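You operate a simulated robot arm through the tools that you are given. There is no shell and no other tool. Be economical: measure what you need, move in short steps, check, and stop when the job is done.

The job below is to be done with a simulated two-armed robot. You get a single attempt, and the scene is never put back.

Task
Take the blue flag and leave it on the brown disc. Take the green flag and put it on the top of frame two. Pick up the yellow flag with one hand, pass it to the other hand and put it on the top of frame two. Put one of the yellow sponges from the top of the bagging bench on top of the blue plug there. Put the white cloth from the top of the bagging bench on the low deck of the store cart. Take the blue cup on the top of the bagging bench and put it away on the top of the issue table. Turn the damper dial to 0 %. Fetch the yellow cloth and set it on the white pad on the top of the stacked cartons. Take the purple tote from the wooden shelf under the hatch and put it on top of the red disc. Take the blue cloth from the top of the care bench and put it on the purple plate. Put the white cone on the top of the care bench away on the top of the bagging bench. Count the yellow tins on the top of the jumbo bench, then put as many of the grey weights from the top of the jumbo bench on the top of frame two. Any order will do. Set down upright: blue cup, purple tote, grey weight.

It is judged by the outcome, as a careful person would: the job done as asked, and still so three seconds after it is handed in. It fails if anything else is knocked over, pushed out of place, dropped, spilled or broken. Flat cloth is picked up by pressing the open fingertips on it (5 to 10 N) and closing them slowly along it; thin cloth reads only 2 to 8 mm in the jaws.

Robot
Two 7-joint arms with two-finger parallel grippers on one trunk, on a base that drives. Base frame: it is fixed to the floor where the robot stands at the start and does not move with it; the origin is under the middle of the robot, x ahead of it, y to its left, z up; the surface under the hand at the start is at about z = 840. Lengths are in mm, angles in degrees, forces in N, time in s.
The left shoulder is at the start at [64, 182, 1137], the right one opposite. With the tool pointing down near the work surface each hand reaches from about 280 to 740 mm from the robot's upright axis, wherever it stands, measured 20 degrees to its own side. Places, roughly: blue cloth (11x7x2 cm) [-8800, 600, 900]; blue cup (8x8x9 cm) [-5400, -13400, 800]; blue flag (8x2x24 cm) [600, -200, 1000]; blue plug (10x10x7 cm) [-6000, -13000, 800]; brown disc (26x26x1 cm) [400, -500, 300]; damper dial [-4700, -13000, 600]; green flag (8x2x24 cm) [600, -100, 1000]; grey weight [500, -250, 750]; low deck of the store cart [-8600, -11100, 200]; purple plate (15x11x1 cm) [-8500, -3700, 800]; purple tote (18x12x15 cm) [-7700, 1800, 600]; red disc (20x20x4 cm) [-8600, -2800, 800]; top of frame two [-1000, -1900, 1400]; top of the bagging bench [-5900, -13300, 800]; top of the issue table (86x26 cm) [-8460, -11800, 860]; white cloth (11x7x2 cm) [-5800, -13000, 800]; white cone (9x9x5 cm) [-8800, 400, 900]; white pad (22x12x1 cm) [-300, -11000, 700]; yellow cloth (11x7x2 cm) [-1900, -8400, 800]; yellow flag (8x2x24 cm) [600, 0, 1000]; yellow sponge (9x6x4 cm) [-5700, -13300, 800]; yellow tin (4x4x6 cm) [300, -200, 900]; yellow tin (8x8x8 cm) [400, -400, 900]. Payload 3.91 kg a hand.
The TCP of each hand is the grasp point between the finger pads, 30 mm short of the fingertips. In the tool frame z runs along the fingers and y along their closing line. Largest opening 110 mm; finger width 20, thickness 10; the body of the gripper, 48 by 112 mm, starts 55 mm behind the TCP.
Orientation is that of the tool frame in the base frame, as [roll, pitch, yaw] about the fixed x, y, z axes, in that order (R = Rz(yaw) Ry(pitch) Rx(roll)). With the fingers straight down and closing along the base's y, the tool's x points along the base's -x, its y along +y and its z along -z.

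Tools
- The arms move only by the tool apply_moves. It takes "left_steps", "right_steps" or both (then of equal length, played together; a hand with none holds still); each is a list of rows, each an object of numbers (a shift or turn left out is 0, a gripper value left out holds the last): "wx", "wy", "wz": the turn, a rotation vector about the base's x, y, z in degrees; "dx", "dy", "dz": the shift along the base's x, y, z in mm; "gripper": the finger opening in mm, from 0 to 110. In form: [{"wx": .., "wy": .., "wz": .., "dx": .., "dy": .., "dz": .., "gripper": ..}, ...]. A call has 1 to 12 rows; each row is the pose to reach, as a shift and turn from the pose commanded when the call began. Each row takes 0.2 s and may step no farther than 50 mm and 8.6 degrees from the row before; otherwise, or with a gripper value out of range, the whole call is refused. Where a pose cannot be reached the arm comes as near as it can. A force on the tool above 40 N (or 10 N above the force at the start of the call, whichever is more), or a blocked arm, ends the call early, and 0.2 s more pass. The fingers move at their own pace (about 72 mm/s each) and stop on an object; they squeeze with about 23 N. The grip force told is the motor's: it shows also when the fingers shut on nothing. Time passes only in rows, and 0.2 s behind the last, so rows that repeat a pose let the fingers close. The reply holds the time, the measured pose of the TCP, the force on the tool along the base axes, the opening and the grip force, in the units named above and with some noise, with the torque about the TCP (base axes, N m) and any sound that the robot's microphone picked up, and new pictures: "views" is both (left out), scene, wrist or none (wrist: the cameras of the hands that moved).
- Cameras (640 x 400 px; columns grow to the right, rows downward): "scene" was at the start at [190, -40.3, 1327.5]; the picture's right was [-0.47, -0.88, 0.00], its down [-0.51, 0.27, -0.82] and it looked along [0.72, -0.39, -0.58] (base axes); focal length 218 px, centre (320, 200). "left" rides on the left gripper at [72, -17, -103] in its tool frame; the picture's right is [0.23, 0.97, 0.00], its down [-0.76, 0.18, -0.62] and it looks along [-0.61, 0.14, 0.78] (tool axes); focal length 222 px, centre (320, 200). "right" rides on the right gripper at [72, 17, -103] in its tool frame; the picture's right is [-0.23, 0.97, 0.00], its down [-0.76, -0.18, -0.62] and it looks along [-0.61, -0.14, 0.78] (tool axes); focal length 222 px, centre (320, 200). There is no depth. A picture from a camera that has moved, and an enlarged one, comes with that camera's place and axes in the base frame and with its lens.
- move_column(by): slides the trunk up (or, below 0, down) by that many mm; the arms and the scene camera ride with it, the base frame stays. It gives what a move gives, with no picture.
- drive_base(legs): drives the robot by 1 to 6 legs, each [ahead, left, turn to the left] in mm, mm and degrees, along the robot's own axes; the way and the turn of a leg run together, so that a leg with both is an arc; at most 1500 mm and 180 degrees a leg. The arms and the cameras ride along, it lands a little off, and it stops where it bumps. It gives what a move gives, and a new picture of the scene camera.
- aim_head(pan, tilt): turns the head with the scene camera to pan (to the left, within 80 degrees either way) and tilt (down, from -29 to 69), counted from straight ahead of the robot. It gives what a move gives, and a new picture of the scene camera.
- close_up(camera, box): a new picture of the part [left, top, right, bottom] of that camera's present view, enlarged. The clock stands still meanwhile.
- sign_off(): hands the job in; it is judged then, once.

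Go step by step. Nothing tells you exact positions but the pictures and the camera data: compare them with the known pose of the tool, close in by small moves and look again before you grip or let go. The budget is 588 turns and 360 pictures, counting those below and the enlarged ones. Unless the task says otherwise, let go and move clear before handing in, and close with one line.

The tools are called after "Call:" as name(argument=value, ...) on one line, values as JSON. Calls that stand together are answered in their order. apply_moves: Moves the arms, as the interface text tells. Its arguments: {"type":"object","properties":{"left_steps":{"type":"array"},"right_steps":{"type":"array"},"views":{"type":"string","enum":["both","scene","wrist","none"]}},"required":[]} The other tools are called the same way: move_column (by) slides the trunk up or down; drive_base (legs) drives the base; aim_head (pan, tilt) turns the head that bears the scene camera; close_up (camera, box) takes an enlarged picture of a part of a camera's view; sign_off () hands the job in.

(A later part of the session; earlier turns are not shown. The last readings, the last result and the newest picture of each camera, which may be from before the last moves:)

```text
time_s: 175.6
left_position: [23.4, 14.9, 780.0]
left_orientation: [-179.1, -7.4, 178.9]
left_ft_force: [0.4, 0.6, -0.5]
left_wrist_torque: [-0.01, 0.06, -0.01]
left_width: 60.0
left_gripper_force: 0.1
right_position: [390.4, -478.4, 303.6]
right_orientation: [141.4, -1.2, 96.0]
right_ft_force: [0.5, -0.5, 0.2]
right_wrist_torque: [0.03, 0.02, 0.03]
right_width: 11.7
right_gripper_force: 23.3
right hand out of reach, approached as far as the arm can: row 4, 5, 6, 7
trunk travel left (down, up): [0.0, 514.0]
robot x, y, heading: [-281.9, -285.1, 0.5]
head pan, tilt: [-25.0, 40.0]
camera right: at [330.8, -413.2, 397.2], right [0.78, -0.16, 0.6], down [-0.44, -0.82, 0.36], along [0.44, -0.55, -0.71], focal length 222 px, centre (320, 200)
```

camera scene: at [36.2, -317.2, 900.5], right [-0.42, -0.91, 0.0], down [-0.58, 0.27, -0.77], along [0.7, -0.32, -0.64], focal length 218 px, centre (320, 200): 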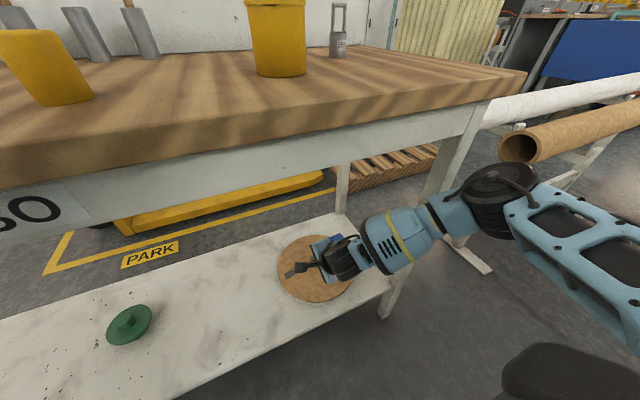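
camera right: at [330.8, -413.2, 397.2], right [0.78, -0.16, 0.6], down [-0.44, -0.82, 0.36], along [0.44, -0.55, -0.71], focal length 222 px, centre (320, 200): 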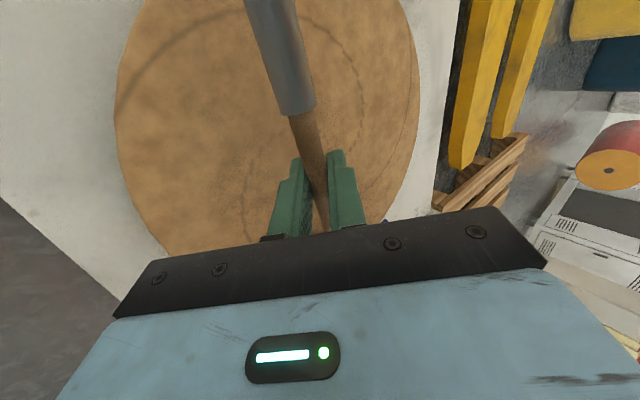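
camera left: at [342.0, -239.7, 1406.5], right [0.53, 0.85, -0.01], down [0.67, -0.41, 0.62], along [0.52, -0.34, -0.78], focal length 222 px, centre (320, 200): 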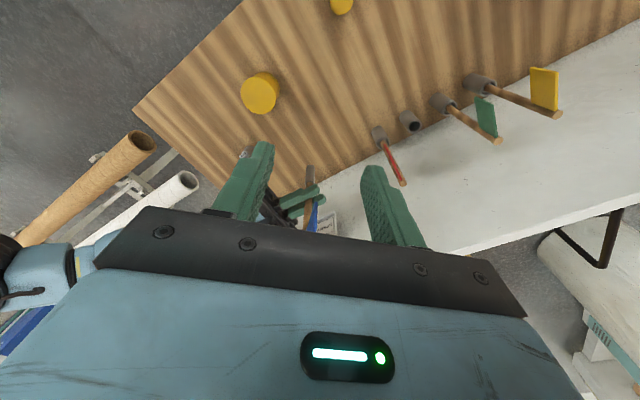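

There's no contact yet, because the disc's top is lower than noted, at about z 230 with its centre near [440, -482]. I'll go forward a little and continue down.

Call:
drive_base(legs=[[45, 0, 0]])

Call:
apply_moves(right_steps=[{"dz": -15}, {"dz": -30}, {"dz": -35}, {"dz": -40}, {"dz": -45}, {"dz": -50}, {"dz": -55}, {"dz": -60}], views="both")

```text
time_s: 176.5
left_position: [58.2, 16.3, 779.7]
left_orientation: [-179.0, -7.4, 178.7]
left_ft_force: [0.3, -0.1, 0.1]
left_wrist_torque: [0.0, 0.01, 0.03]
left_width: 60.1
left_gripper_force: 0.0
right_position: [416.8, -475.8, 300.0]
right_orientation: [142.1, -1.1, 96.3]
right_ft_force: [-0.4, 1.3, -0.7]
right_wrist_torque: [0.04, -0.04, -0.01]
right_width: 11.5
right_gripper_force: 23.6
trunk travel left (down, up): [0.0, 514.0]
robot x, y, heading: [-247.0, -283.5, 0.2]
head pan, tilt: [-25.0, 40.0]
stopped in leg 1: the robot was blocked; the commanded pose is now the measured one
camera scene: at [70.1, -315.7, 901.5], right [-0.42, -0.91, 0.0], down [-0.58, 0.27, -0.77], along [0.7, -0.33, -0.64], focal length 218 px, centre (320, 200)
```

scene: 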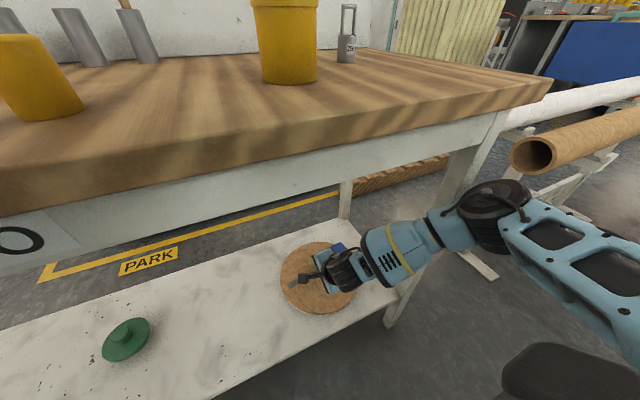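

```text
time_s: 177.0
left_position: [59.9, 14.4, 779.4]
left_orientation: [-179.0, -7.5, 178.5]
left_ft_force: [0.4, -0.3, -0.4]
left_wrist_torque: [0.04, 0.01, -0.03]
left_width: 60.0
left_gripper_force: 0.1
right_position: [419.7, -477.2, 291.7]
right_orientation: [141.3, -1.7, 96.2]
right_ft_force: [-4.7, -0.7, 15.2]
right_wrist_torque: [-0.12, 0.05, 0.01]
right_width: 11.6
right_gripper_force: 23.3
right hand out of reach, approached as far as the arm can: row 1, 2
trunk travel left (down, up): [0.0, 514.0]
robot x, y, heading: [-254.9, -279.8, 0.1]
head pan, tilt: [-25.0, 40.0]
stopped in row 2 (right hand): the force on the tool passed its limit at 48 N (the readings are from after the stop); the commanded pose is now the measured one
camera scene: at [71.7, -317.4, 901.0], right [-0.42, -0.91, 0.0], down [-0.58, 0.27, -0.77], along [0.69, -0.32, -0.64], focal length 218 px, centre (320, 200)
camera right: at [360.5, -413.2, 384.7], right [0.78, -0.16, 0.6], down [-0.44, -0.83, 0.35], along [0.44, -0.54, -0.72], focal length 222 px, centre (320, 200)
```

scene: 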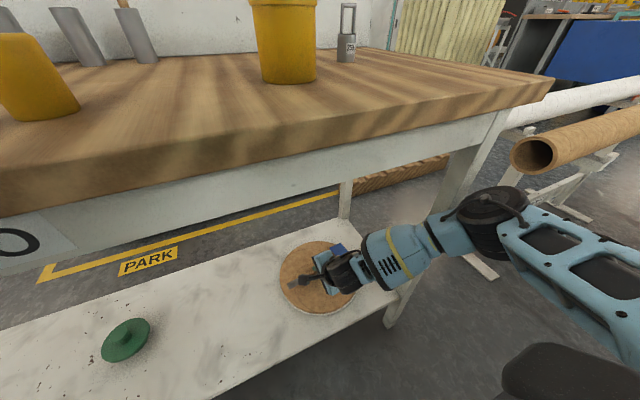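
right: 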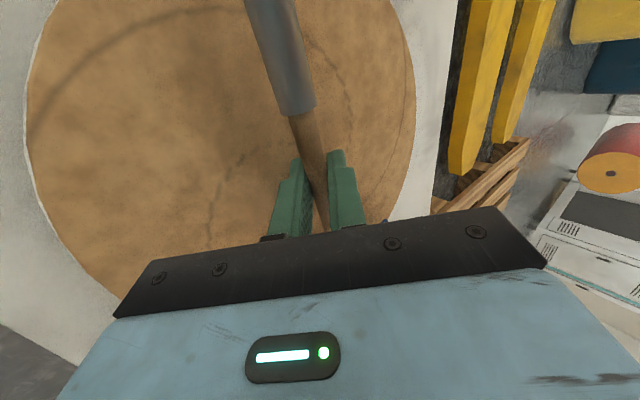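

There's contact at TCP height 292. I'll look closer to see what is touching.

Call:
close_up(camera="scene", box=[260, 220, 400, 330])

```text
3.64 times, centred on (330, 275) of scene
camera zoom: at [71.7, -317.4, 901.0], right [-0.42, -0.91, 0.0], down [-0.58, 0.27, -0.77], along [0.69, -0.32, -0.64], focal length 794 px, centre (284, -73)
```

zoom: 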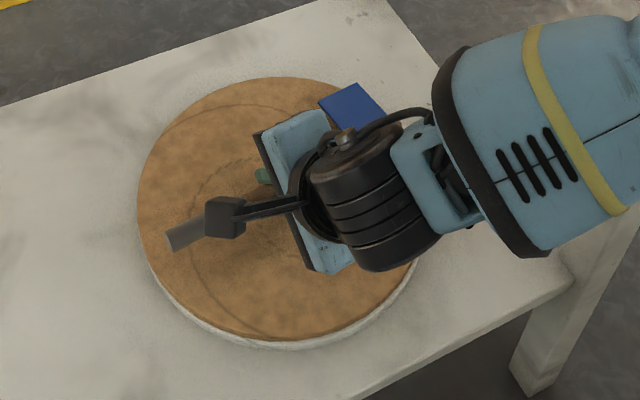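

The flag lies over the disc, with the tail inside the rim. I'll open gently and draw the hand back along the finger direction.

Call:
apply_moves(right_steps=[{"gripper": 20, "dz": 3}, {"gripper": 30, "dz": 5}, {"gripper": 45, "dz": 8}, {"gripper": 45, "dz": 8}, {"gripper": 45, "dz": 8}], views="wrist")

```text
time_s: 178.2
left_position: [58.0, 16.1, 780.4]
left_orientation: [-179.0, -7.4, 178.6]
left_ft_force: [-0.4, -0.7, -0.1]
left_wrist_torque: [0.04, 0.06, 0.01]
left_width: 60.0
left_gripper_force: 0.0
right_position: [418.1, -475.0, 298.4]
right_orientation: [141.5, -1.6, 96.5]
right_ft_force: [3.4, 0.3, 26.3]
right_wrist_torque: [-0.09, -0.09, -0.01]
right_width: 35.5
right_gripper_force: 0.0
trunk travel left (down, up): [0.0, 514.0]
robot x, y, heading: [-244.9, -282.2, 0.1]
head pan, tilt: [-25.0, 40.0]
camera right: at [358.1, -411.1, 392.0], right [0.78, -0.16, 0.6], down [-0.44, -0.83, 0.35], along [0.44, -0.54, -0.72], focal length 222 px, centre (320, 200)
```

right: 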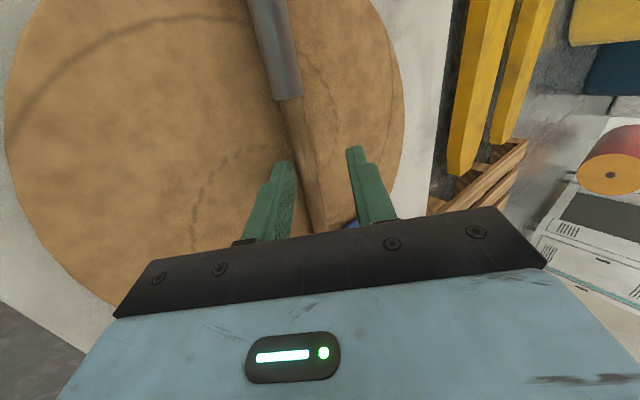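

Call:
apply_moves(right_steps=[{"dx": -8, "dz": 10}, {"dx": -18, "dz": 23}, {"dx": -34, "dz": 43}, {"dx": -56, "dz": 70}, {"dx": -80, "dz": 90}, {"dx": -110, "dz": 100}, {"dx": -150, "dz": 105}], views="both")

```text
time_s: 179.8
left_position: [54.9, 9.0, 783.7]
left_orientation: [-179.4, -7.1, 178.3]
left_ft_force: [0.0, -0.9, 0.1]
left_wrist_torque: [0.01, 0.01, 0.02]
left_width: 59.9
left_gripper_force: 0.1
right_position: [256.5, -483.3, 397.9]
right_orientation: [142.4, -2.1, 95.5]
right_ft_force: [0.4, -0.1, -0.1]
right_wrist_torque: [0.04, 0.0, 0.03]
right_width: 45.0
right_gripper_force: 0.1
trunk travel left (down, up): [0.0, 514.0]
robot x, y, heading: [-247.4, -286.5, -0.5]
head pan, tilt: [-25.0, 40.0]
camera scene: at [64.3, -323.4, 903.0], right [-0.43, -0.9, -0.01], down [-0.57, 0.28, -0.77], along [0.7, -0.32, -0.64], focal length 218 px, centre (320, 200)
camera right: at [199.9, -418.9, 492.9], right [0.79, -0.17, 0.59], down [-0.44, -0.82, 0.36], along [0.42, -0.54, -0.73], focal length 222 px, centre (320, 200)
```

scene: 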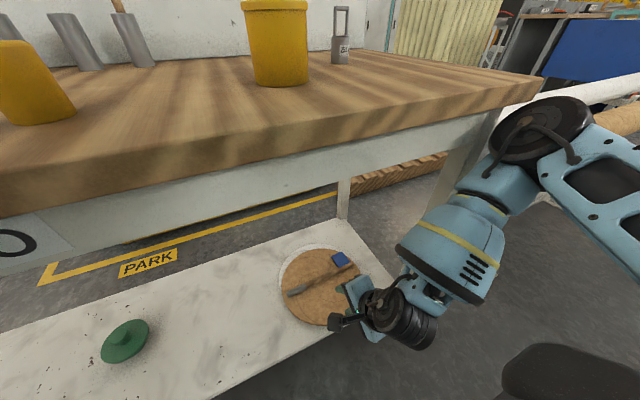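
right: 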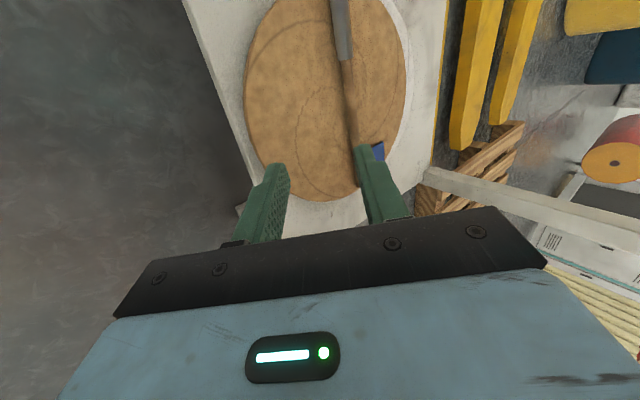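

Call:
drive_base(legs=[[-200, 0, 0]])

Call:
close_up(camera="scene", box=[240, 170, 400, 300])

```text
time_s: 181.4
left_position: [-138.5, 15.5, 779.2]
left_orientation: [-179.1, -7.5, 178.7]
left_ft_force: [-0.5, -0.2, -0.1]
left_wrist_torque: [-0.03, 0.01, 0.01]
left_width: 59.9
left_gripper_force: 0.2
right_position: [71.9, -475.7, 401.5]
right_orientation: [141.6, -1.6, 96.4]
right_ft_force: [-0.5, 0.3, -1.0]
right_wrist_torque: [-0.03, 0.01, -0.03]
right_width: 44.9
right_gripper_force: 0.0
trunk travel left (down, up): [0.0, 514.0]
robot x, y, heading: [-444.3, -284.0, 0.2]
head pan, tilt: [-25.0, 40.0]
camera scene: at [-124.7, -317.5, 900.6], right [-0.42, -0.91, 0.0], down [-0.58, 0.27, -0.77], along [0.69, -0.32, -0.64], focal length 218 px, centre (320, 200)
```

scene: 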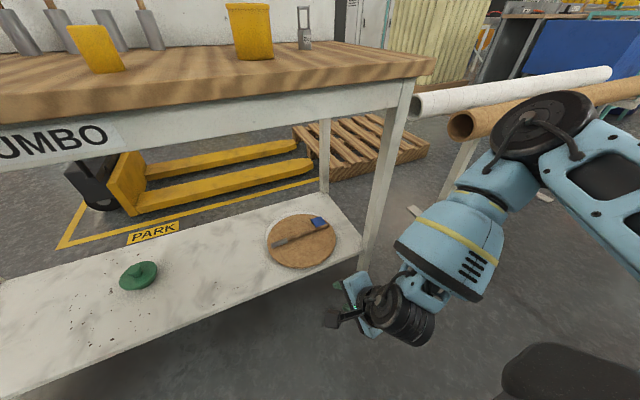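

```text
3.08 times, centred on (320, 235) of scene
camera zoom: at [-124.7, -317.5, 900.6], right [-0.42, -0.91, 0.0], down [-0.58, 0.27, -0.77], along [0.69, -0.32, -0.64], focal length 672 px, centre (320, 92)
```

zoom: 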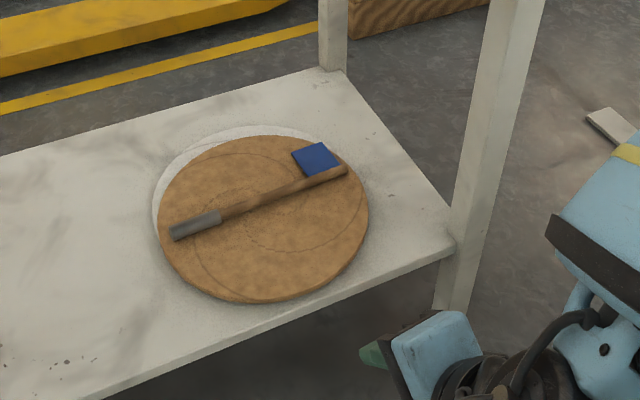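

The blue flag lies flat on the brown disc. I'll raise the trunk and unwind the right hand for the next flag.

Call:
move_column(by=480)

Call:
apply_moves(right_steps=[{"wy": -6, "dz": 40, "dx": 10, "dy": -10}, {"wy": -12, "dz": 80, "dx": 20, "dy": -20}, {"wy": -18, "dz": 120, "dx": 30, "dy": -30}, {"wy": -24, "dz": 160, "dx": 40, "dy": -40}, {"wy": -28, "dz": 200, "dx": 45, "dy": -50}, {"wy": -31, "dz": 240, "dx": 50, "dy": -65}, {"wy": -31, "dz": 280, "dx": 50, "dy": -80}], views="none")

```text
refused: 480 is not a number from -400 to 400
```

```text
time_s: 183.0
left_position: [-137.5, 14.9, 779.4]
left_orientation: [-179.0, -7.5, 178.7]
left_ft_force: [-1.0, 1.3, -0.3]
left_wrist_torque: [0.0, 0.02, -0.02]
left_width: 60.0
left_gripper_force: 0.0
right_position: [140.2, -559.2, 681.6]
right_orientation: [110.7, 1.9, 96.4]
right_ft_force: [-0.3, 0.4, -0.1]
right_wrist_torque: [-0.01, 0.0, 0.0]
right_width: 45.2
right_gripper_force: 0.0
right hand out of reach, approached as far as the arm can: row 5, 6, 7
trunk travel left (down, up): [0.0, 514.0]
robot x, y, heading: [-445.2, -286.1, 0.0]
head pan, tilt: [-25.0, 40.0]
```

Call:
move_column(by=400)

Call:
move_column(by=80)

Call:
apply_moves(right_steps=[{"wx": -7.5, "wy": -0.7, "wz": 2.7, "dy": -12}, {"wx": -15, "wy": -1.3, "wz": 5.4, "dy": -24}, {"wx": -22.5, "wy": -2, "wz": 8.1, "dy": -36}, {"wx": -30, "wy": -2.6, "wz": 10.6, "dy": -48}, {"wx": -37.5, "wy": -3.2, "wz": 13.2, "dy": -60}, {"wx": -45, "wy": -3.8, "wz": 15.8, "dy": -72}, {"wx": -52.5, "wy": -4.5, "wz": 18.5, "dy": -84}, {"wx": -60, "wy": -5.1, "wz": 21.1, "dy": -95}], left_steps=[{"wy": -4}, {"wy": -8}, {"wy": -8, "dx": 20}, {"wy": -8, "dx": 40}, {"wy": -8, "dx": 60}, {"wy": -8, "dx": 80}, {"wy": -8, "dx": 90}, {"wy": -8, "dx": 100}], views="scene")

```text
time_s: 186.8
left_position: [-137.1, 15.7, 1178.3]
left_orientation: [-179.0, -7.5, 178.7]
left_ft_force: [0.4, 0.3, 0.3]
left_wrist_torque: [-0.01, -0.02, 0.0]
left_width: 60.1
left_gripper_force: 0.0
right_position: [139.3, -558.5, 1082.3]
right_orientation: [110.8, 1.9, 96.2]
right_ft_force: [0.0, 0.4, 0.2]
right_wrist_torque: [-0.01, 0.01, 0.05]
right_width: 44.8
right_gripper_force: 0.1
trunk travel left (down, up): [-400.0, 114.0]
robot x, y, heading: [-443.6, -286.1, 0.2]
head pan, tilt: [-25.0, 40.0]
```

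```text
time_s: 188.0
left_position: [-137.1, 13.9, 1258.1]
left_orientation: [-179.0, -7.7, 178.7]
left_ft_force: [0.4, 0.1, 0.0]
left_wrist_torque: [-0.03, -0.02, 0.01]
left_width: 60.0
left_gripper_force: 0.1
right_position: [139.4, -558.3, 1161.4]
right_orientation: [111.0, 1.8, 96.3]
right_ft_force: [0.0, 0.3, -0.9]
right_wrist_torque: [0.03, -0.04, -0.01]
right_width: 45.2
right_gripper_force: 0.1
trunk travel left (down, up): [-480.0, 34.0]
robot x, y, heading: [-445.2, -281.5, -0.3]
head pan, tilt: [-25.0, 40.0]
```

```text
time_s: 189.8
left_position: [-36.9, 14.3, 1259.1]
left_orientation: [-179.2, 0.4, 178.7]
left_ft_force: [-0.1, -0.4, 0.1]
left_wrist_torque: [0.0, 0.02, -0.01]
left_width: 59.9
left_gripper_force: 0.1
right_position: [140.5, -662.2, 1161.7]
right_orientation: [132.8, 58.9, 132.7]
right_ft_force: [0.3, -0.2, -0.6]
right_wrist_torque: [-0.01, -0.01, 0.01]
right_width: 45.1
right_gripper_force: 0.1
right hand out of reach, approached as far as the arm can: row 8
trunk travel left (down, up): [-480.0, 34.0]
robot x, y, heading: [-446.5, -282.2, -0.1]
head pan, tilt: [-25.0, 40.0]
camera scene: at [-314.4, -318.2, 1418.1], right [-0.42, -0.91, 0.0], down [-0.58, 0.27, -0.77], along [0.69, -0.32, -0.64], focal length 218 px, centre (320, 200)
```

scene: 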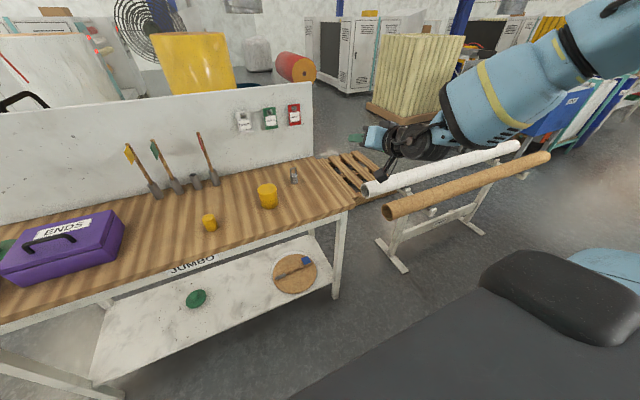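

The blue flag is fine on the disc. I'll finish unwinding the right hand and drive up for the yellow flag.

Call:
apply_moves(right_steps=[{"dx": -20, "dz": 25}, {"wx": -7, "wy": -0.6, "wz": 2.5, "dx": -40, "dz": 50}, {"wx": -14, "wy": -1.2, "wz": 5, "dx": -60, "dz": 75}, {"wx": -21, "wy": -1.8, "wz": 7.5, "dx": -75, "dz": 95}, {"wx": -21, "wy": -1.8, "wz": 7.5, "dx": -75, "dz": 95}], left_steps=[{"dz": 20}, {"dz": 40}, {"dz": 40}, {"dz": 40}, {"dz": 40}], views="none")

Call:
drive_base(legs=[[440, 117, 0]])

```text
time_s: 191.0
left_position: [-36.6, 15.3, 1299.7]
left_orientation: [-179.2, 0.4, 178.7]
left_ft_force: [0.5, -0.4, 0.8]
left_wrist_torque: [-0.01, -0.01, 0.01]
left_width: 60.2
left_gripper_force: 0.1
right_position: [71.2, -714.0, 1265.9]
right_orientation: [174.8, 69.5, 179.6]
right_ft_force: [0.5, 0.3, -0.1]
right_wrist_torque: [0.02, 0.04, 0.04]
right_width: 45.0
right_gripper_force: 0.0
right hand out of reach, approached as far as the arm can: row 2, 3, 4, 5
trunk travel left (down, up): [-480.0, 34.0]
robot x, y, heading: [-444.1, -281.0, 0.3]
head pan, tilt: [-25.0, 40.0]
```

```text
time_s: 193.7
left_position: [401.3, 128.3, 1298.7]
left_orientation: [-179.2, 0.5, 178.4]
left_ft_force: [0.2, -0.2, 0.9]
left_wrist_torque: [0.01, -0.01, 0.04]
left_width: 60.0
left_gripper_force: 0.2
right_position: [507.1, -600.4, 1266.2]
right_orientation: [174.5, 69.6, 179.1]
right_ft_force: [0.6, 0.0, -0.3]
right_wrist_torque: [-0.01, 0.0, -0.01]
right_width: 45.0
right_gripper_force: 0.0
trunk travel left (down, up): [-480.0, 34.0]
robot x, y, heading: [-6.2, -169.3, -0.5]
head pan, tilt: [-25.0, 40.0]
camera scene: at [123.3, -202.9, 1418.3], right [-0.43, -0.9, 0.0], down [-0.58, 0.27, -0.77], along [0.69, -0.33, -0.64], focal length 218 px, centre (320, 200)
```

scene: 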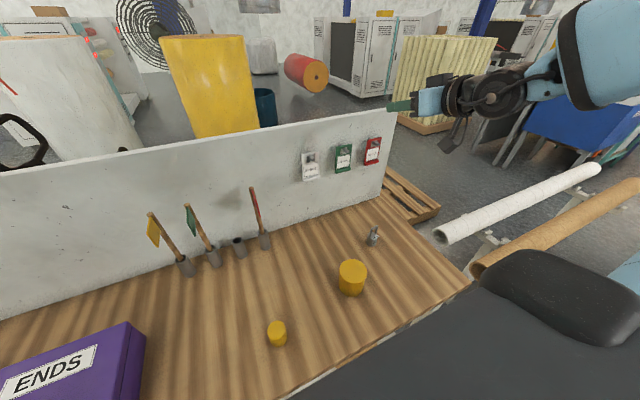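

Call:
apply_moves(left_steps=[{"dz": -35, "dy": -25}, {"dz": -70, "dy": -50}, {"dz": -105, "dy": -75}, {"dz": -140, "dy": -100}, {"dz": -160, "dy": -125, "dx": 20}, {"dz": -165, "dy": -139, "dx": 55}, {"dz": -165, "dy": -139, "dx": 100}, {"dz": -165, "dy": -139, "dx": 145}, {"dz": -165, "dy": -139, "dx": 185}, {"dz": -165, "dy": -139, "dx": 206}], views="wrist")

```text
time_s: 195.9
left_position: [608.4, -10.4, 1133.0]
left_orientation: [-179.4, 0.5, 178.4]
left_ft_force: [1.1, 0.4, -0.5]
left_wrist_torque: [0.0, -0.02, 0.02]
left_width: 60.0
left_gripper_force: 0.0
right_position: [507.0, -599.7, 1265.9]
right_orientation: [174.5, 69.7, 178.9]
right_ft_force: [0.2, -0.2, -0.7]
right_wrist_torque: [-0.02, -0.02, 0.01]
right_width: 44.9
right_gripper_force: 0.0
trunk travel left (down, up): [-480.0, 34.0]
robot x, y, heading: [-7.0, -168.2, -0.2]
head pan, tilt: [-25.0, 40.0]
camera left: at [534.4, -24.4, 1236.6], right [-0.2, 0.98, -0.01], down [0.76, 0.16, 0.63], along [0.62, 0.11, -0.78], focal length 222 px, centre (320, 200)
```

left: 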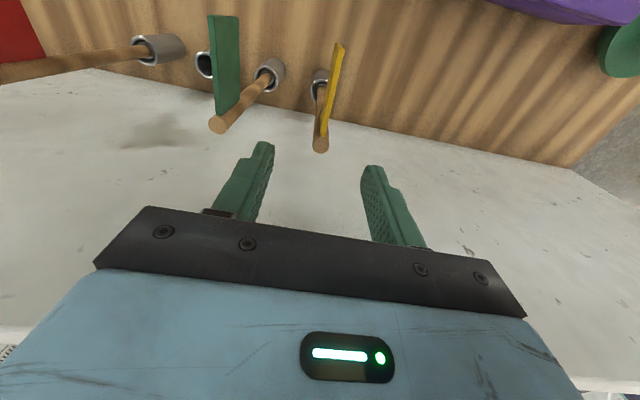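

Alignment matches the blue one. I'll lower, grip and lift out.

Call:
apply_moves(left_steps=[{"dz": -35, "dy": 1}, {"dz": -70, "dy": 1}, {"dz": -92, "dy": 1}, {"dz": -92, "dy": 1, "gripper": 5}, {"dz": -92, "dy": 1, "gripper": 5}, {"dz": -92, "dy": 1, "gripper": 5}, {"dz": -92, "dy": 1, "gripper": 5}, {"dz": -70, "dy": 1}, {"dz": -45, "dy": 1}, {"dz": -15, "dy": 1}, {"dz": 20, "dy": 1}, {"dz": 45, "dy": 1}], views="wrist")

```text
time_s: 198.5
left_position: [607.7, -8.8, 1180.2]
left_orientation: [-179.2, 0.4, 178.4]
left_ft_force: [-0.3, -0.2, 0.4]
left_wrist_torque: [-0.01, 0.03, 0.01]
left_width: 11.8
left_gripper_force: 22.9
right_position: [507.2, -600.2, 1265.8]
right_orientation: [174.5, 69.5, 179.0]
right_ft_force: [-0.2, -1.2, -0.3]
right_wrist_torque: [-0.03, 0.02, -0.01]
right_width: 45.0
right_gripper_force: 0.1
trunk travel left (down, up): [-480.0, 34.0]
robot x, y, heading: [-5.4, -170.2, -0.3]
head pan, tilt: [-25.0, 40.0]
camera left: at [533.8, -23.5, 1282.9], right [-0.2, 0.98, -0.02], down [0.76, 0.17, 0.63], along [0.62, 0.11, -0.78], focal length 222 px, centre (320, 200)
```

left: 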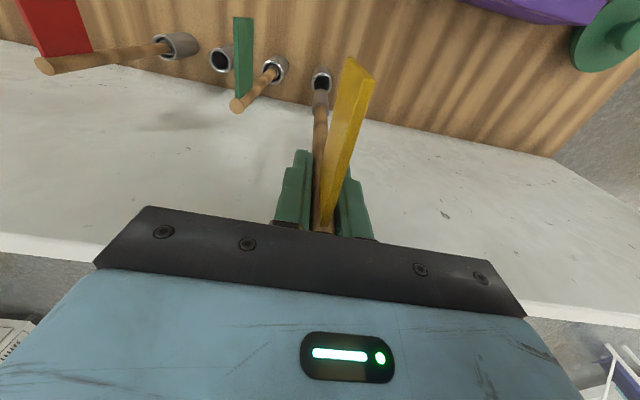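

The yellow flag is out. I'll drive back to make room for the handover.

Call:
drive_base(legs=[[-330, 0, 0]])

Call:
apply_moves(left_steps=[{"dx": -15, "dy": -25, "dz": 5, "wz": -5}, {"dx": -30, "dy": -50, "dz": 10, "wz": -10}, {"dx": -45, "dy": -75, "dz": 12, "wz": -15}, {"dx": -60, "dy": -100, "dz": 12, "wz": -20}, {"dx": -70, "dy": -125, "dz": 12, "wz": -25}, {"dx": -72, "dy": -150, "dz": 12, "wz": -30}, {"dx": -72, "dy": -175, "dz": 12, "wz": -34}, {"dx": -72, "dy": -200, "dz": 12, "wz": -38}, {"dx": -72, "dy": -222, "dz": 12, "wz": -42}, {"dx": -72, "dy": -230, "dz": 12, "wz": -44}], right_steps=[{"wz": 8, "dy": 15, "dz": -20}, {"wz": 16, "dy": 30, "dz": -40}, {"wz": 24, "dy": 45, "dz": -60}, {"wz": 32, "dy": 60, "dz": -80}, {"wz": 40, "dy": 80, "dz": -100, "dx": -5}, {"wz": 48, "dy": 90, "dz": -120, "dx": 0}, {"wz": 55, "dy": 100, "dz": -140, "dx": 0}, {"wz": 60, "dy": 110, "dz": -160, "dx": 0}, {"wz": 60, "dy": 120, "dz": -160, "dx": 0}, {"wz": 60, "dy": 125, "dz": -160, "dx": 0}], views="none")

```text
time_s: 200.7
left_position: [282.8, -6.5, 1178.7]
left_orientation: [-179.2, 0.4, 178.6]
left_ft_force: [-0.1, 0.0, 0.2]
left_wrist_torque: [-0.02, -0.01, 0.02]
left_width: 12.0
left_gripper_force: 22.8
right_position: [183.4, -597.5, 1265.4]
right_orientation: [174.6, 69.6, 179.2]
right_ft_force: [-0.6, -0.1, 0.5]
right_wrist_torque: [0.0, 0.01, 0.01]
right_width: 44.9
right_gripper_force: 0.0
trunk travel left (down, up): [-480.0, 34.0]
robot x, y, heading: [-332.2, -162.3, -0.0]
head pan, tilt: [-25.0, 40.0]
camera scene: at [-200.4, -201.3, 1418.1], right [-0.42, -0.91, 0.0], down [-0.58, 0.27, -0.77], along [0.69, -0.33, -0.64], focal length 218 px, centre (320, 200)
```

scene: 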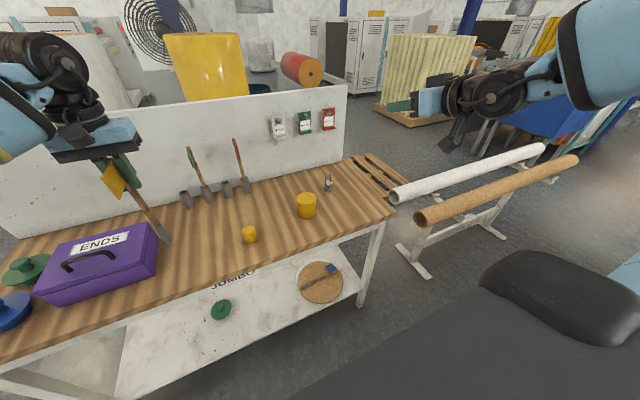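

```text
time_s: 202.9
left_position: [212.1, -236.6, 1191.8]
left_orientation: [-179.2, 0.5, 134.6]
left_ft_force: [-0.2, -0.1, -0.4]
left_wrist_torque: [0.02, 0.02, -0.04]
left_width: 12.0
left_gripper_force: 22.7
right_position: [182.8, -471.6, 1103.9]
right_orientation: [174.5, 69.5, -120.7]
right_ft_force: [0.8, 0.1, 0.2]
right_wrist_torque: [0.0, 0.02, 0.01]
right_width: 44.9
right_gripper_force: 0.1
right hand out of reach, approached as far as the arm can: row 3, 4, 5
trunk travel left (down, up): [-480.0, 34.0]
robot x, y, heading: [-331.6, -167.4, -0.2]
head pan, tilt: [-25.0, 40.0]
```

Call:
apply_moves(right_steps=[{"wx": 6, "wy": -3.4, "dx": 10, "dy": 20}, {"wx": 12, "wy": -7, "dx": 20, "dy": 40}, {"wx": 17.4, "wy": -10, "dx": 30, "dy": 60}, {"wx": 17.4, "wy": -10, "dx": 30, "dy": 80}], views="none")

Call:
apply_moves(right_steps=[{"wz": 7, "dy": 10}, {"wz": 14, "dy": 20}, {"wz": 21, "dy": 30}, {"wz": 29, "dy": 40, "dz": -3}, {"wz": 29, "dy": 45, "dz": -3}], views="wrist")

```text
time_s: 203.9
left_position: [211.3, -236.2, 1192.2]
left_orientation: [-179.2, 0.4, 134.7]
left_ft_force: [-0.3, 0.0, -0.6]
left_wrist_torque: [0.0, -0.01, 0.0]
left_width: 11.9
left_gripper_force: 23.3
right_position: [214.2, -392.5, 1104.8]
right_orientation: [132.5, 89.5, -162.8]
right_ft_force: [0.7, -0.2, -1.1]
right_wrist_torque: [-0.01, 0.03, -0.01]
right_width: 45.3
right_gripper_force: 0.0
trunk travel left (down, up): [-480.0, 34.0]
robot x, y, heading: [-331.2, -166.7, -0.2]
head pan, tilt: [-25.0, 40.0]
```

```text
time_s: 205.1
left_position: [211.4, -236.5, 1192.1]
left_orientation: [-179.1, 0.5, 134.6]
left_ft_force: [-0.9, 0.1, 0.2]
left_wrist_torque: [0.0, -0.02, -0.02]
left_width: 12.1
left_gripper_force: 22.8
right_position: [213.3, -348.5, 1102.6]
right_orientation: [132.3, 89.5, -133.8]
right_ft_force: [-0.4, -0.1, 0.2]
right_wrist_torque: [0.02, 0.0, 0.01]
right_width: 45.0
right_gripper_force: 0.0
trunk travel left (down, up): [-480.0, 34.0]
robot x, y, heading: [-329.4, -164.6, -0.3]
head pan, tilt: [-25.0, 40.0]
camera right: at [202.7, -452.9, 1030.5], right [-0.97, -0.06, 0.23], down [0.22, -0.61, 0.76], along [0.09, 0.79, 0.6], focal length 222 px, centre (320, 200)
```

right: 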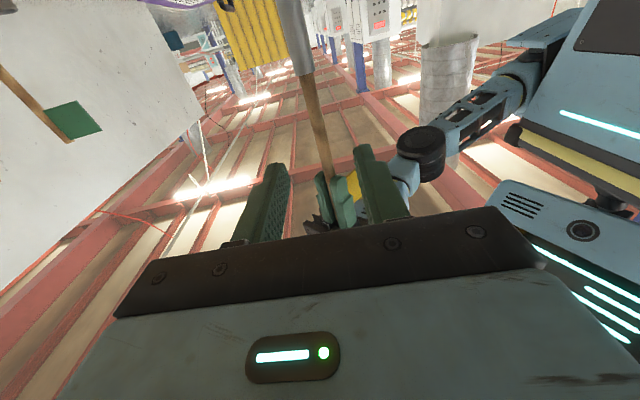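

Call:
apply_moves(right_steps=[{"dy": 35, "dx": -1}, {"dy": 70, "dx": -2}, {"dy": 108, "dx": -2}, {"dy": 108, "dx": -2}, {"dy": 108, "dx": -2, "gripper": 5}, {"dy": 108, "dx": -2, "gripper": 5}, {"dy": 108, "dx": -2, "gripper": 5}, {"dy": 108, "dx": -2, "gripper": 5}], views="wrist")

```text
time_s: 206.9
left_position: [210.3, -237.1, 1191.6]
left_orientation: [-179.0, 0.4, 134.3]
left_ft_force: [-20.0, -3.1, 2.5]
left_wrist_torque: [-0.32, 1.33, 0.01]
left_width: 12.5
left_gripper_force: 22.8
right_position: [205.8, -243.9, 1105.3]
right_orientation: [137.2, 89.4, -129.1]
right_ft_force: [20.0, 2.8, -2.3]
right_wrist_torque: [0.03, 0.46, -0.11]
right_width: 11.9
right_gripper_force: 23.2
right hand out of reach, approached as far as the arm can: row 3, 4, 5, 6, 7, 8
trunk travel left (down, up): [-480.0, 34.0]
robot x, y, heading: [-334.1, -166.6, 0.0]
head pan, tilt: [-25.0, 40.0]
camera right: at [194.3, -348.5, 1034.4], right [-0.97, -0.06, 0.23], down [0.22, -0.61, 0.76], along [0.1, 0.79, 0.6], focal length 222 px, centre (320, 200)
```

right: 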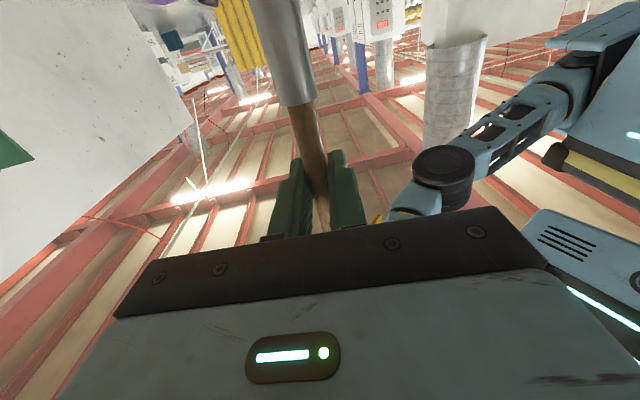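

It's gripped. I'll relieve the side load, then release with the left and move it up and away.

Call:
apply_moves(right_steps=[{"dx": 3}, {"dx": 5}, {"dx": 5}], views="none")

Call:
apply_moves(left_steps=[{"gripper": 50}, {"gripper": 60}, {"gripper": 60}, {"dz": 30}, {"dz": 65}, {"dz": 85, "dx": -20}, {"dz": 100, "dx": -55}, {"dz": 110, "dx": -95, "dy": 20}, {"dz": 110, "dx": -125, "dy": 55, "wz": 6}, {"dz": 110, "dx": -125, "dy": 95, "wz": 12}, {"dz": 110, "dx": -125, "dy": 140, "wz": 20}, {"dz": 110, "dx": -125, "dy": 185, "wz": 28}], views="scene")

```text
time_s: 207.7
left_position: [210.1, -238.1, 1193.3]
left_orientation: [-179.0, 0.6, 134.4]
left_ft_force: [-16.1, -10.5, 8.2]
left_wrist_torque: [-0.73, 1.0, 0.02]
left_width: 12.7
left_gripper_force: 22.4
right_position: [206.8, -244.6, 1106.1]
right_orientation: [135.4, 89.3, -130.8]
right_ft_force: [15.9, 10.2, -8.0]
right_wrist_torque: [-0.27, 0.38, -0.05]
right_width: 11.8
right_gripper_force: 22.8
right hand out of reach, approached as far as the arm can: row 2, 3
trunk travel left (down, up): [-480.0, 34.0]
robot x, y, heading: [-333.9, -165.4, -0.2]
head pan, tilt: [-25.0, 40.0]
```

```text
time_s: 210.3
left_position: [86.6, -49.3, 1300.7]
left_orientation: [-179.2, 0.5, 162.7]
left_ft_force: [0.4, 0.2, 0.0]
left_wrist_torque: [-0.01, 0.02, -0.01]
left_width: 59.9
left_gripper_force: 0.1
left hand out of reach, approached as far as the arm can: row 4, 5, 6
right_position: [204.1, -243.4, 1107.8]
right_orientation: [142.7, 89.4, -123.5]
right_ft_force: [-0.7, 0.7, 0.1]
right_wrist_torque: [-0.01, 0.03, -0.03]
right_width: 11.5
right_gripper_force: 23.1
trunk travel left (down, up): [-480.0, 34.0]
robot x, y, heading: [-334.0, -165.3, 0.1]
head pan, tilt: [-25.0, 40.0]
camera scene: at [-201.3, -199.7, 1418.3], right [-0.42, -0.91, 0.0], down [-0.58, 0.27, -0.77], along [0.69, -0.33, -0.64], focal length 218 px, centre (320, 200)
```

scene: 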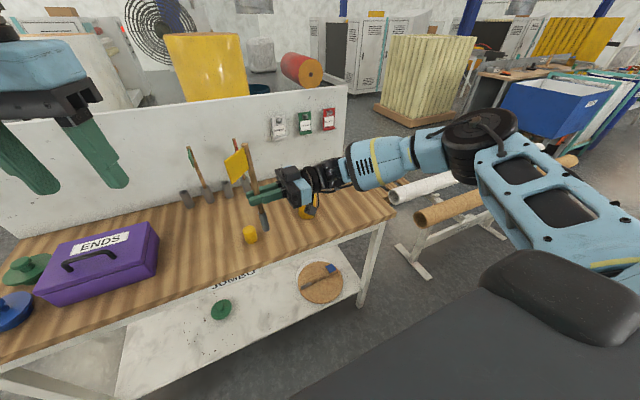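

The yellow flag is in the right hand. I'll move it aside to the right, undoing the turn.

Call:
apply_moves(right_steps=[{"dy": -35}, {"dy": -70}, {"wz": -7, "dy": -105}, {"wz": -14, "dy": -120}, {"wz": -21, "dy": -135}, {"wz": -29, "dy": -150, "dz": 3}, {"wz": -35, "dy": -165, "dz": 10}, {"wz": -35, "dy": -180, "dz": 20}], left_steps=[{"wz": 4}, {"wz": 8, "dy": 20}, {"wz": 12, "dy": 40}, {"wz": 16, "dy": 60}, {"wz": 16, "dy": 80}, {"wz": 16, "dy": 100}, {"wz": 16, "dy": 120}, {"wz": 16, "dy": 120}], views="none")

Call:
drive_base(legs=[[330, -78, 0]])

```text
time_s: 212.1
left_position: [88.6, 70.2, 1300.5]
left_orientation: [-179.1, 0.5, 178.6]
left_ft_force: [1.5, -0.4, -0.4]
left_wrist_torque: [-0.02, 0.03, 0.01]
left_width: 60.3
left_gripper_force: 0.1
right_position: [205.8, -426.7, 1125.4]
right_orientation: [134.0, 89.5, -167.2]
right_ft_force: [0.6, -0.8, -1.4]
right_wrist_torque: [-0.01, 0.01, 0.02]
right_width: 11.7
right_gripper_force: 22.8
trunk travel left (down, up): [-480.0, 34.0]
robot x, y, heading: [-330.7, -168.7, -0.2]
head pan, tilt: [-25.0, 40.0]
```

```text
time_s: 214.3
left_position: [419.5, -8.3, 1299.7]
left_orientation: [-179.3, 0.5, 178.8]
left_ft_force: [-0.1, -0.6, 0.0]
left_wrist_torque: [0.03, 0.01, -0.02]
left_width: 59.9
left_gripper_force: 0.1
right_position: [539.6, -502.2, 1126.2]
right_orientation: [134.6, 89.6, -166.5]
right_ft_force: [0.1, -0.5, -0.2]
right_wrist_torque: [-0.01, -0.04, 0.01]
right_width: 11.4
right_gripper_force: 23.4
trunk travel left (down, up): [-480.0, 34.0]
robot x, y, heading: [-1.7, -249.0, 0.1]
head pan, tilt: [-25.0, 40.0]
camera scene: at [131.5, -279.0, 1418.3], right [-0.42, -0.91, 0.0], down [-0.58, 0.27, -0.77], along [0.69, -0.32, -0.64], focal length 218 px, centre (320, 200)
```

scene: 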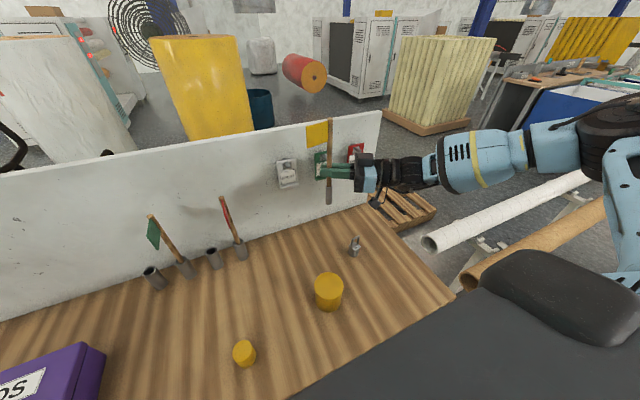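

Now the left hand goes above the green flag (x 608, y -87).

Call:
apply_moves(left_steps=[{"dz": -40, "dy": -15}, {"dz": -80, "dy": -30}, {"dz": -120, "dy": -45}, {"dz": -155, "dy": -60, "dx": 10}, {"dz": -166, "dy": -75, "dx": 40}, {"dz": -166, "dy": -79, "dx": 80}, {"dz": -166, "dy": -79, "dx": 125}, {"dz": -166, "dy": -79, "dx": 165}, {"dz": -166, "dy": -79, "dx": 188}], views="wrist")

```text
time_s: 216.3
left_position: [608.9, -87.9, 1134.8]
left_orientation: [-179.2, 0.5, 178.6]
left_ft_force: [0.4, 0.3, 0.0]
left_wrist_torque: [0.02, -0.02, 0.02]
left_width: 59.9
left_gripper_force: 0.1
right_position: [539.6, -502.1, 1127.3]
right_orientation: [132.4, 89.4, -168.7]
right_ft_force: [-0.4, -1.2, -0.7]
right_wrist_torque: [0.01, 0.02, 0.02]
right_width: 11.7
right_gripper_force: 22.9
trunk travel left (down, up): [-480.0, 34.0]
robot x, y, heading: [-1.6, -241.9, -0.1]
head pan, tilt: [-25.0, 40.0]
camera left: at [534.6, -102.2, 1237.9], right [-0.2, 0.98, -0.01], down [0.76, 0.17, 0.63], along [0.62, 0.12, -0.78], focal length 222 px, centre (320, 200)
```

left: 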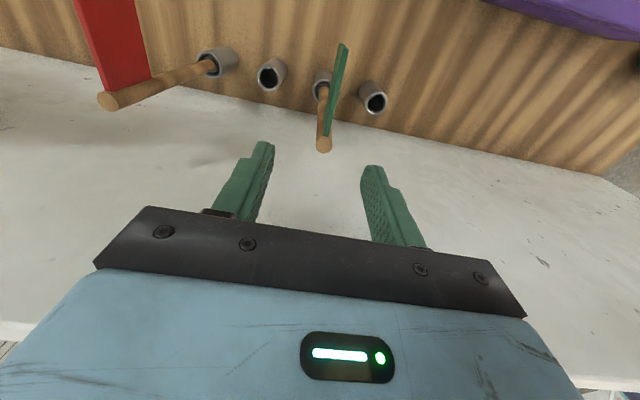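

Call:
apply_moves(left_steps=[{"dz": -35, "dy": 2}, {"dz": -70, "dy": 2}, {"dz": -93, "dy": 2}, {"dz": -93, "dy": 2, "gripper": 5}, {"dz": -93, "dy": 2, "gripper": 5}, {"dz": -93, "dy": 2, "gripper": 5}, {"dz": -93, "dy": 2, "gripper": 5}, {"dz": -70, "dy": 2}, {"dz": -45, "dy": 2}, {"dz": -15, "dy": 2}, {"dz": 20, "dy": 2}, {"dz": 45, "dy": 2}], views="wrist")

```text
time_s: 218.9
left_position: [606.8, -87.4, 1179.5]
left_orientation: [-179.2, 0.5, 178.7]
left_ft_force: [0.6, 0.3, -1.0]
left_wrist_torque: [-0.03, 0.02, -0.02]
left_width: 12.1
left_gripper_force: 23.3
right_position: [539.3, -502.2, 1126.6]
right_orientation: [133.8, 89.6, -167.2]
right_ft_force: [-0.6, -0.2, 0.2]
right_wrist_torque: [-0.03, -0.03, -0.02]
right_width: 11.6
right_gripper_force: 23.0
trunk travel left (down, up): [-480.0, 34.0]
robot x, y, heading: [1.9, -246.2, -0.1]
head pan, tilt: [-25.0, 40.0]
camera left: at [532.6, -100.5, 1282.9], right [-0.21, 0.98, -0.02], down [0.76, 0.17, 0.63], along [0.62, 0.12, -0.78], focal length 222 px, centre (320, 200)
```

left: 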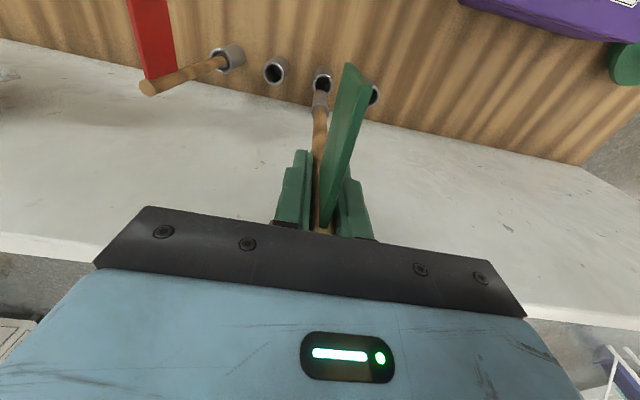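

Green is out too. I'll back off, retract the left hand, and turn the right hand forward at a higher level.

Call:
drive_base(legs=[[-260, 0, 0]])

Call:
apply_moves(left_steps=[{"dz": 10, "dx": -20}, {"dz": 20, "dx": -40}, {"dz": 30, "dx": -60, "dy": 10}, {"dz": 40, "dx": -80, "dy": 20}, {"dz": 50, "dx": -100, "dy": 30}, {"dz": 60, "dx": -120, "dy": 40}, {"dz": 60, "dx": -140, "dy": 60}, {"dz": 60, "dx": -150, "dy": 80}, {"dz": 60, "dx": -150, "dy": 100}], right_steps=[{"dz": 20, "dy": -15}, {"dz": 40, "dy": -30, "wz": -7}, {"dz": 60, "dy": -50, "wz": -14}, {"dz": 80, "dy": -70, "wz": -21}, {"dz": 100, "dy": -90, "wz": -28}, {"dz": 120, "dy": -110, "wz": -35}, {"dz": 140, "dy": -120, "wz": -42}, {"dz": 150, "dy": -120, "wz": -49}, {"dz": 150, "dy": -120, "wz": -54}], views="none")

```text
time_s: 220.8
left_position: [354.4, -86.2, 1177.9]
left_orientation: [-179.2, 0.5, 178.6]
left_ft_force: [0.5, -0.1, -0.6]
left_wrist_torque: [0.0, -0.02, -0.03]
left_width: 12.1
left_gripper_force: 23.1
right_position: [285.9, -502.8, 1126.8]
right_orientation: [134.5, 89.6, -166.7]
right_ft_force: [0.0, 1.1, 0.1]
right_wrist_torque: [-0.01, -0.01, 0.0]
right_width: 11.8
right_gripper_force: 22.6
trunk travel left (down, up): [-480.0, 34.0]
robot x, y, heading: [-250.9, -243.1, -0.5]
head pan, tilt: [-25.0, 40.0]
camera scene: at [-121.9, -279.1, 1418.1], right [-0.42, -0.91, 0.0], down [-0.58, 0.27, -0.77], along [0.69, -0.32, -0.64], focal length 218 px, centre (320, 200)
```

scene: 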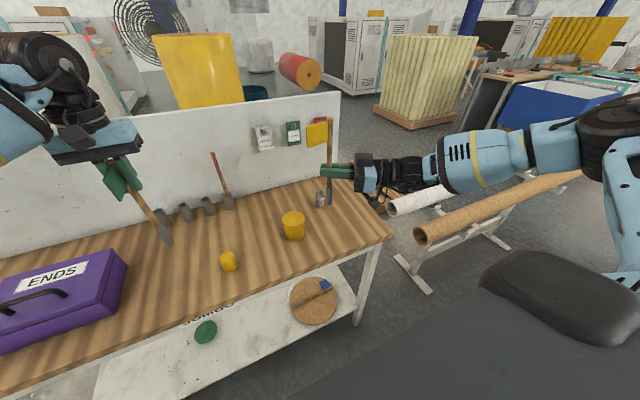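

```text
time_s: 222.8
left_position: [203.0, 14.3, 1239.1]
left_orientation: [-179.1, 0.4, 178.5]
left_ft_force: [0.0, 0.1, -0.4]
left_wrist_torque: [-0.02, 0.04, 0.01]
left_width: 12.0
left_gripper_force: 23.6
right_position: [288.4, -583.1, 1220.7]
right_orientation: [99.3, 89.5, 132.2]
right_ft_force: [0.5, -0.1, 0.3]
right_wrist_torque: [0.0, 0.03, -0.03]
right_width: 11.4
right_gripper_force: 23.4
right hand out of reach, approached as far as the arm can: row 5, 6, 7, 8, 9
trunk travel left (down, up): [-480.0, 34.0]
robot x, y, heading: [-250.6, -244.6, -0.1]
head pan, tilt: [-25.0, 40.0]
```

The right hand is level with the pole vertical. I'll roll it about its finger axis so the pole becomes horizontal.

Call:
apply_moves(right_steps=[{"wx": 6.9, "wy": 4.4}, {"wx": 13.8, "wy": 8.8}, {"wx": 20.7, "wy": 13.2}, {"wx": 27.6, "wy": 17.6}, {"wx": 34.5, "wy": 22}, {"wx": 41.4, "wy": 26.4}, {"wx": 48.3, "wy": 30.8}, {"wx": 55.2, "wy": 35.2}, {"wx": 62.1, "wy": 39.6}, {"wx": 69, "wy": 44}, {"wx": 75.6, "wy": 48.6}], views="both")

```text
time_s: 225.2
left_position: [202.9, 14.0, 1240.2]
left_orientation: [-179.2, 0.5, 178.6]
left_ft_force: [0.3, -0.1, -0.1]
left_wrist_torque: [-0.02, -0.01, 0.04]
left_width: 11.9
left_gripper_force: 23.0
right_position: [286.7, -584.4, 1221.6]
right_orientation: [89.9, -0.7, 122.9]
right_ft_force: [0.0, 0.1, 0.4]
right_wrist_torque: [-0.02, 0.02, -0.02]
right_width: 11.8
right_gripper_force: 22.7
trunk travel left (down, up): [-480.0, 34.0]
robot x, y, heading: [-250.7, -243.8, 0.0]
head pan, tilt: [-25.0, 40.0]
camera scene: at [-122.1, -279.1, 1418.2], right [-0.42, -0.91, 0.0], down [-0.58, 0.27, -0.77], along [0.69, -0.32, -0.64], focal length 218 px, centre (320, 200)
camera right: at [160.6, -579.4, 1239.6], right [0.13, -0.2, 0.97], down [-0.11, -0.98, -0.19], along [0.99, -0.08, -0.15], focal length 222 px, centre (320, 200)
```

scene: 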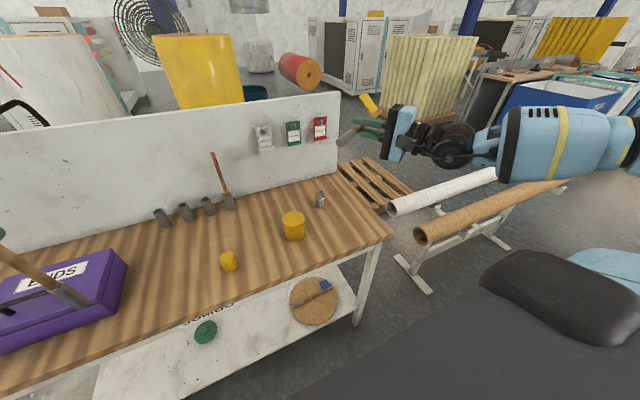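
right: 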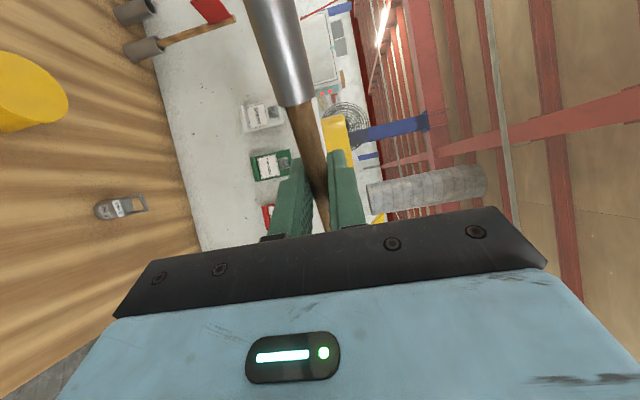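

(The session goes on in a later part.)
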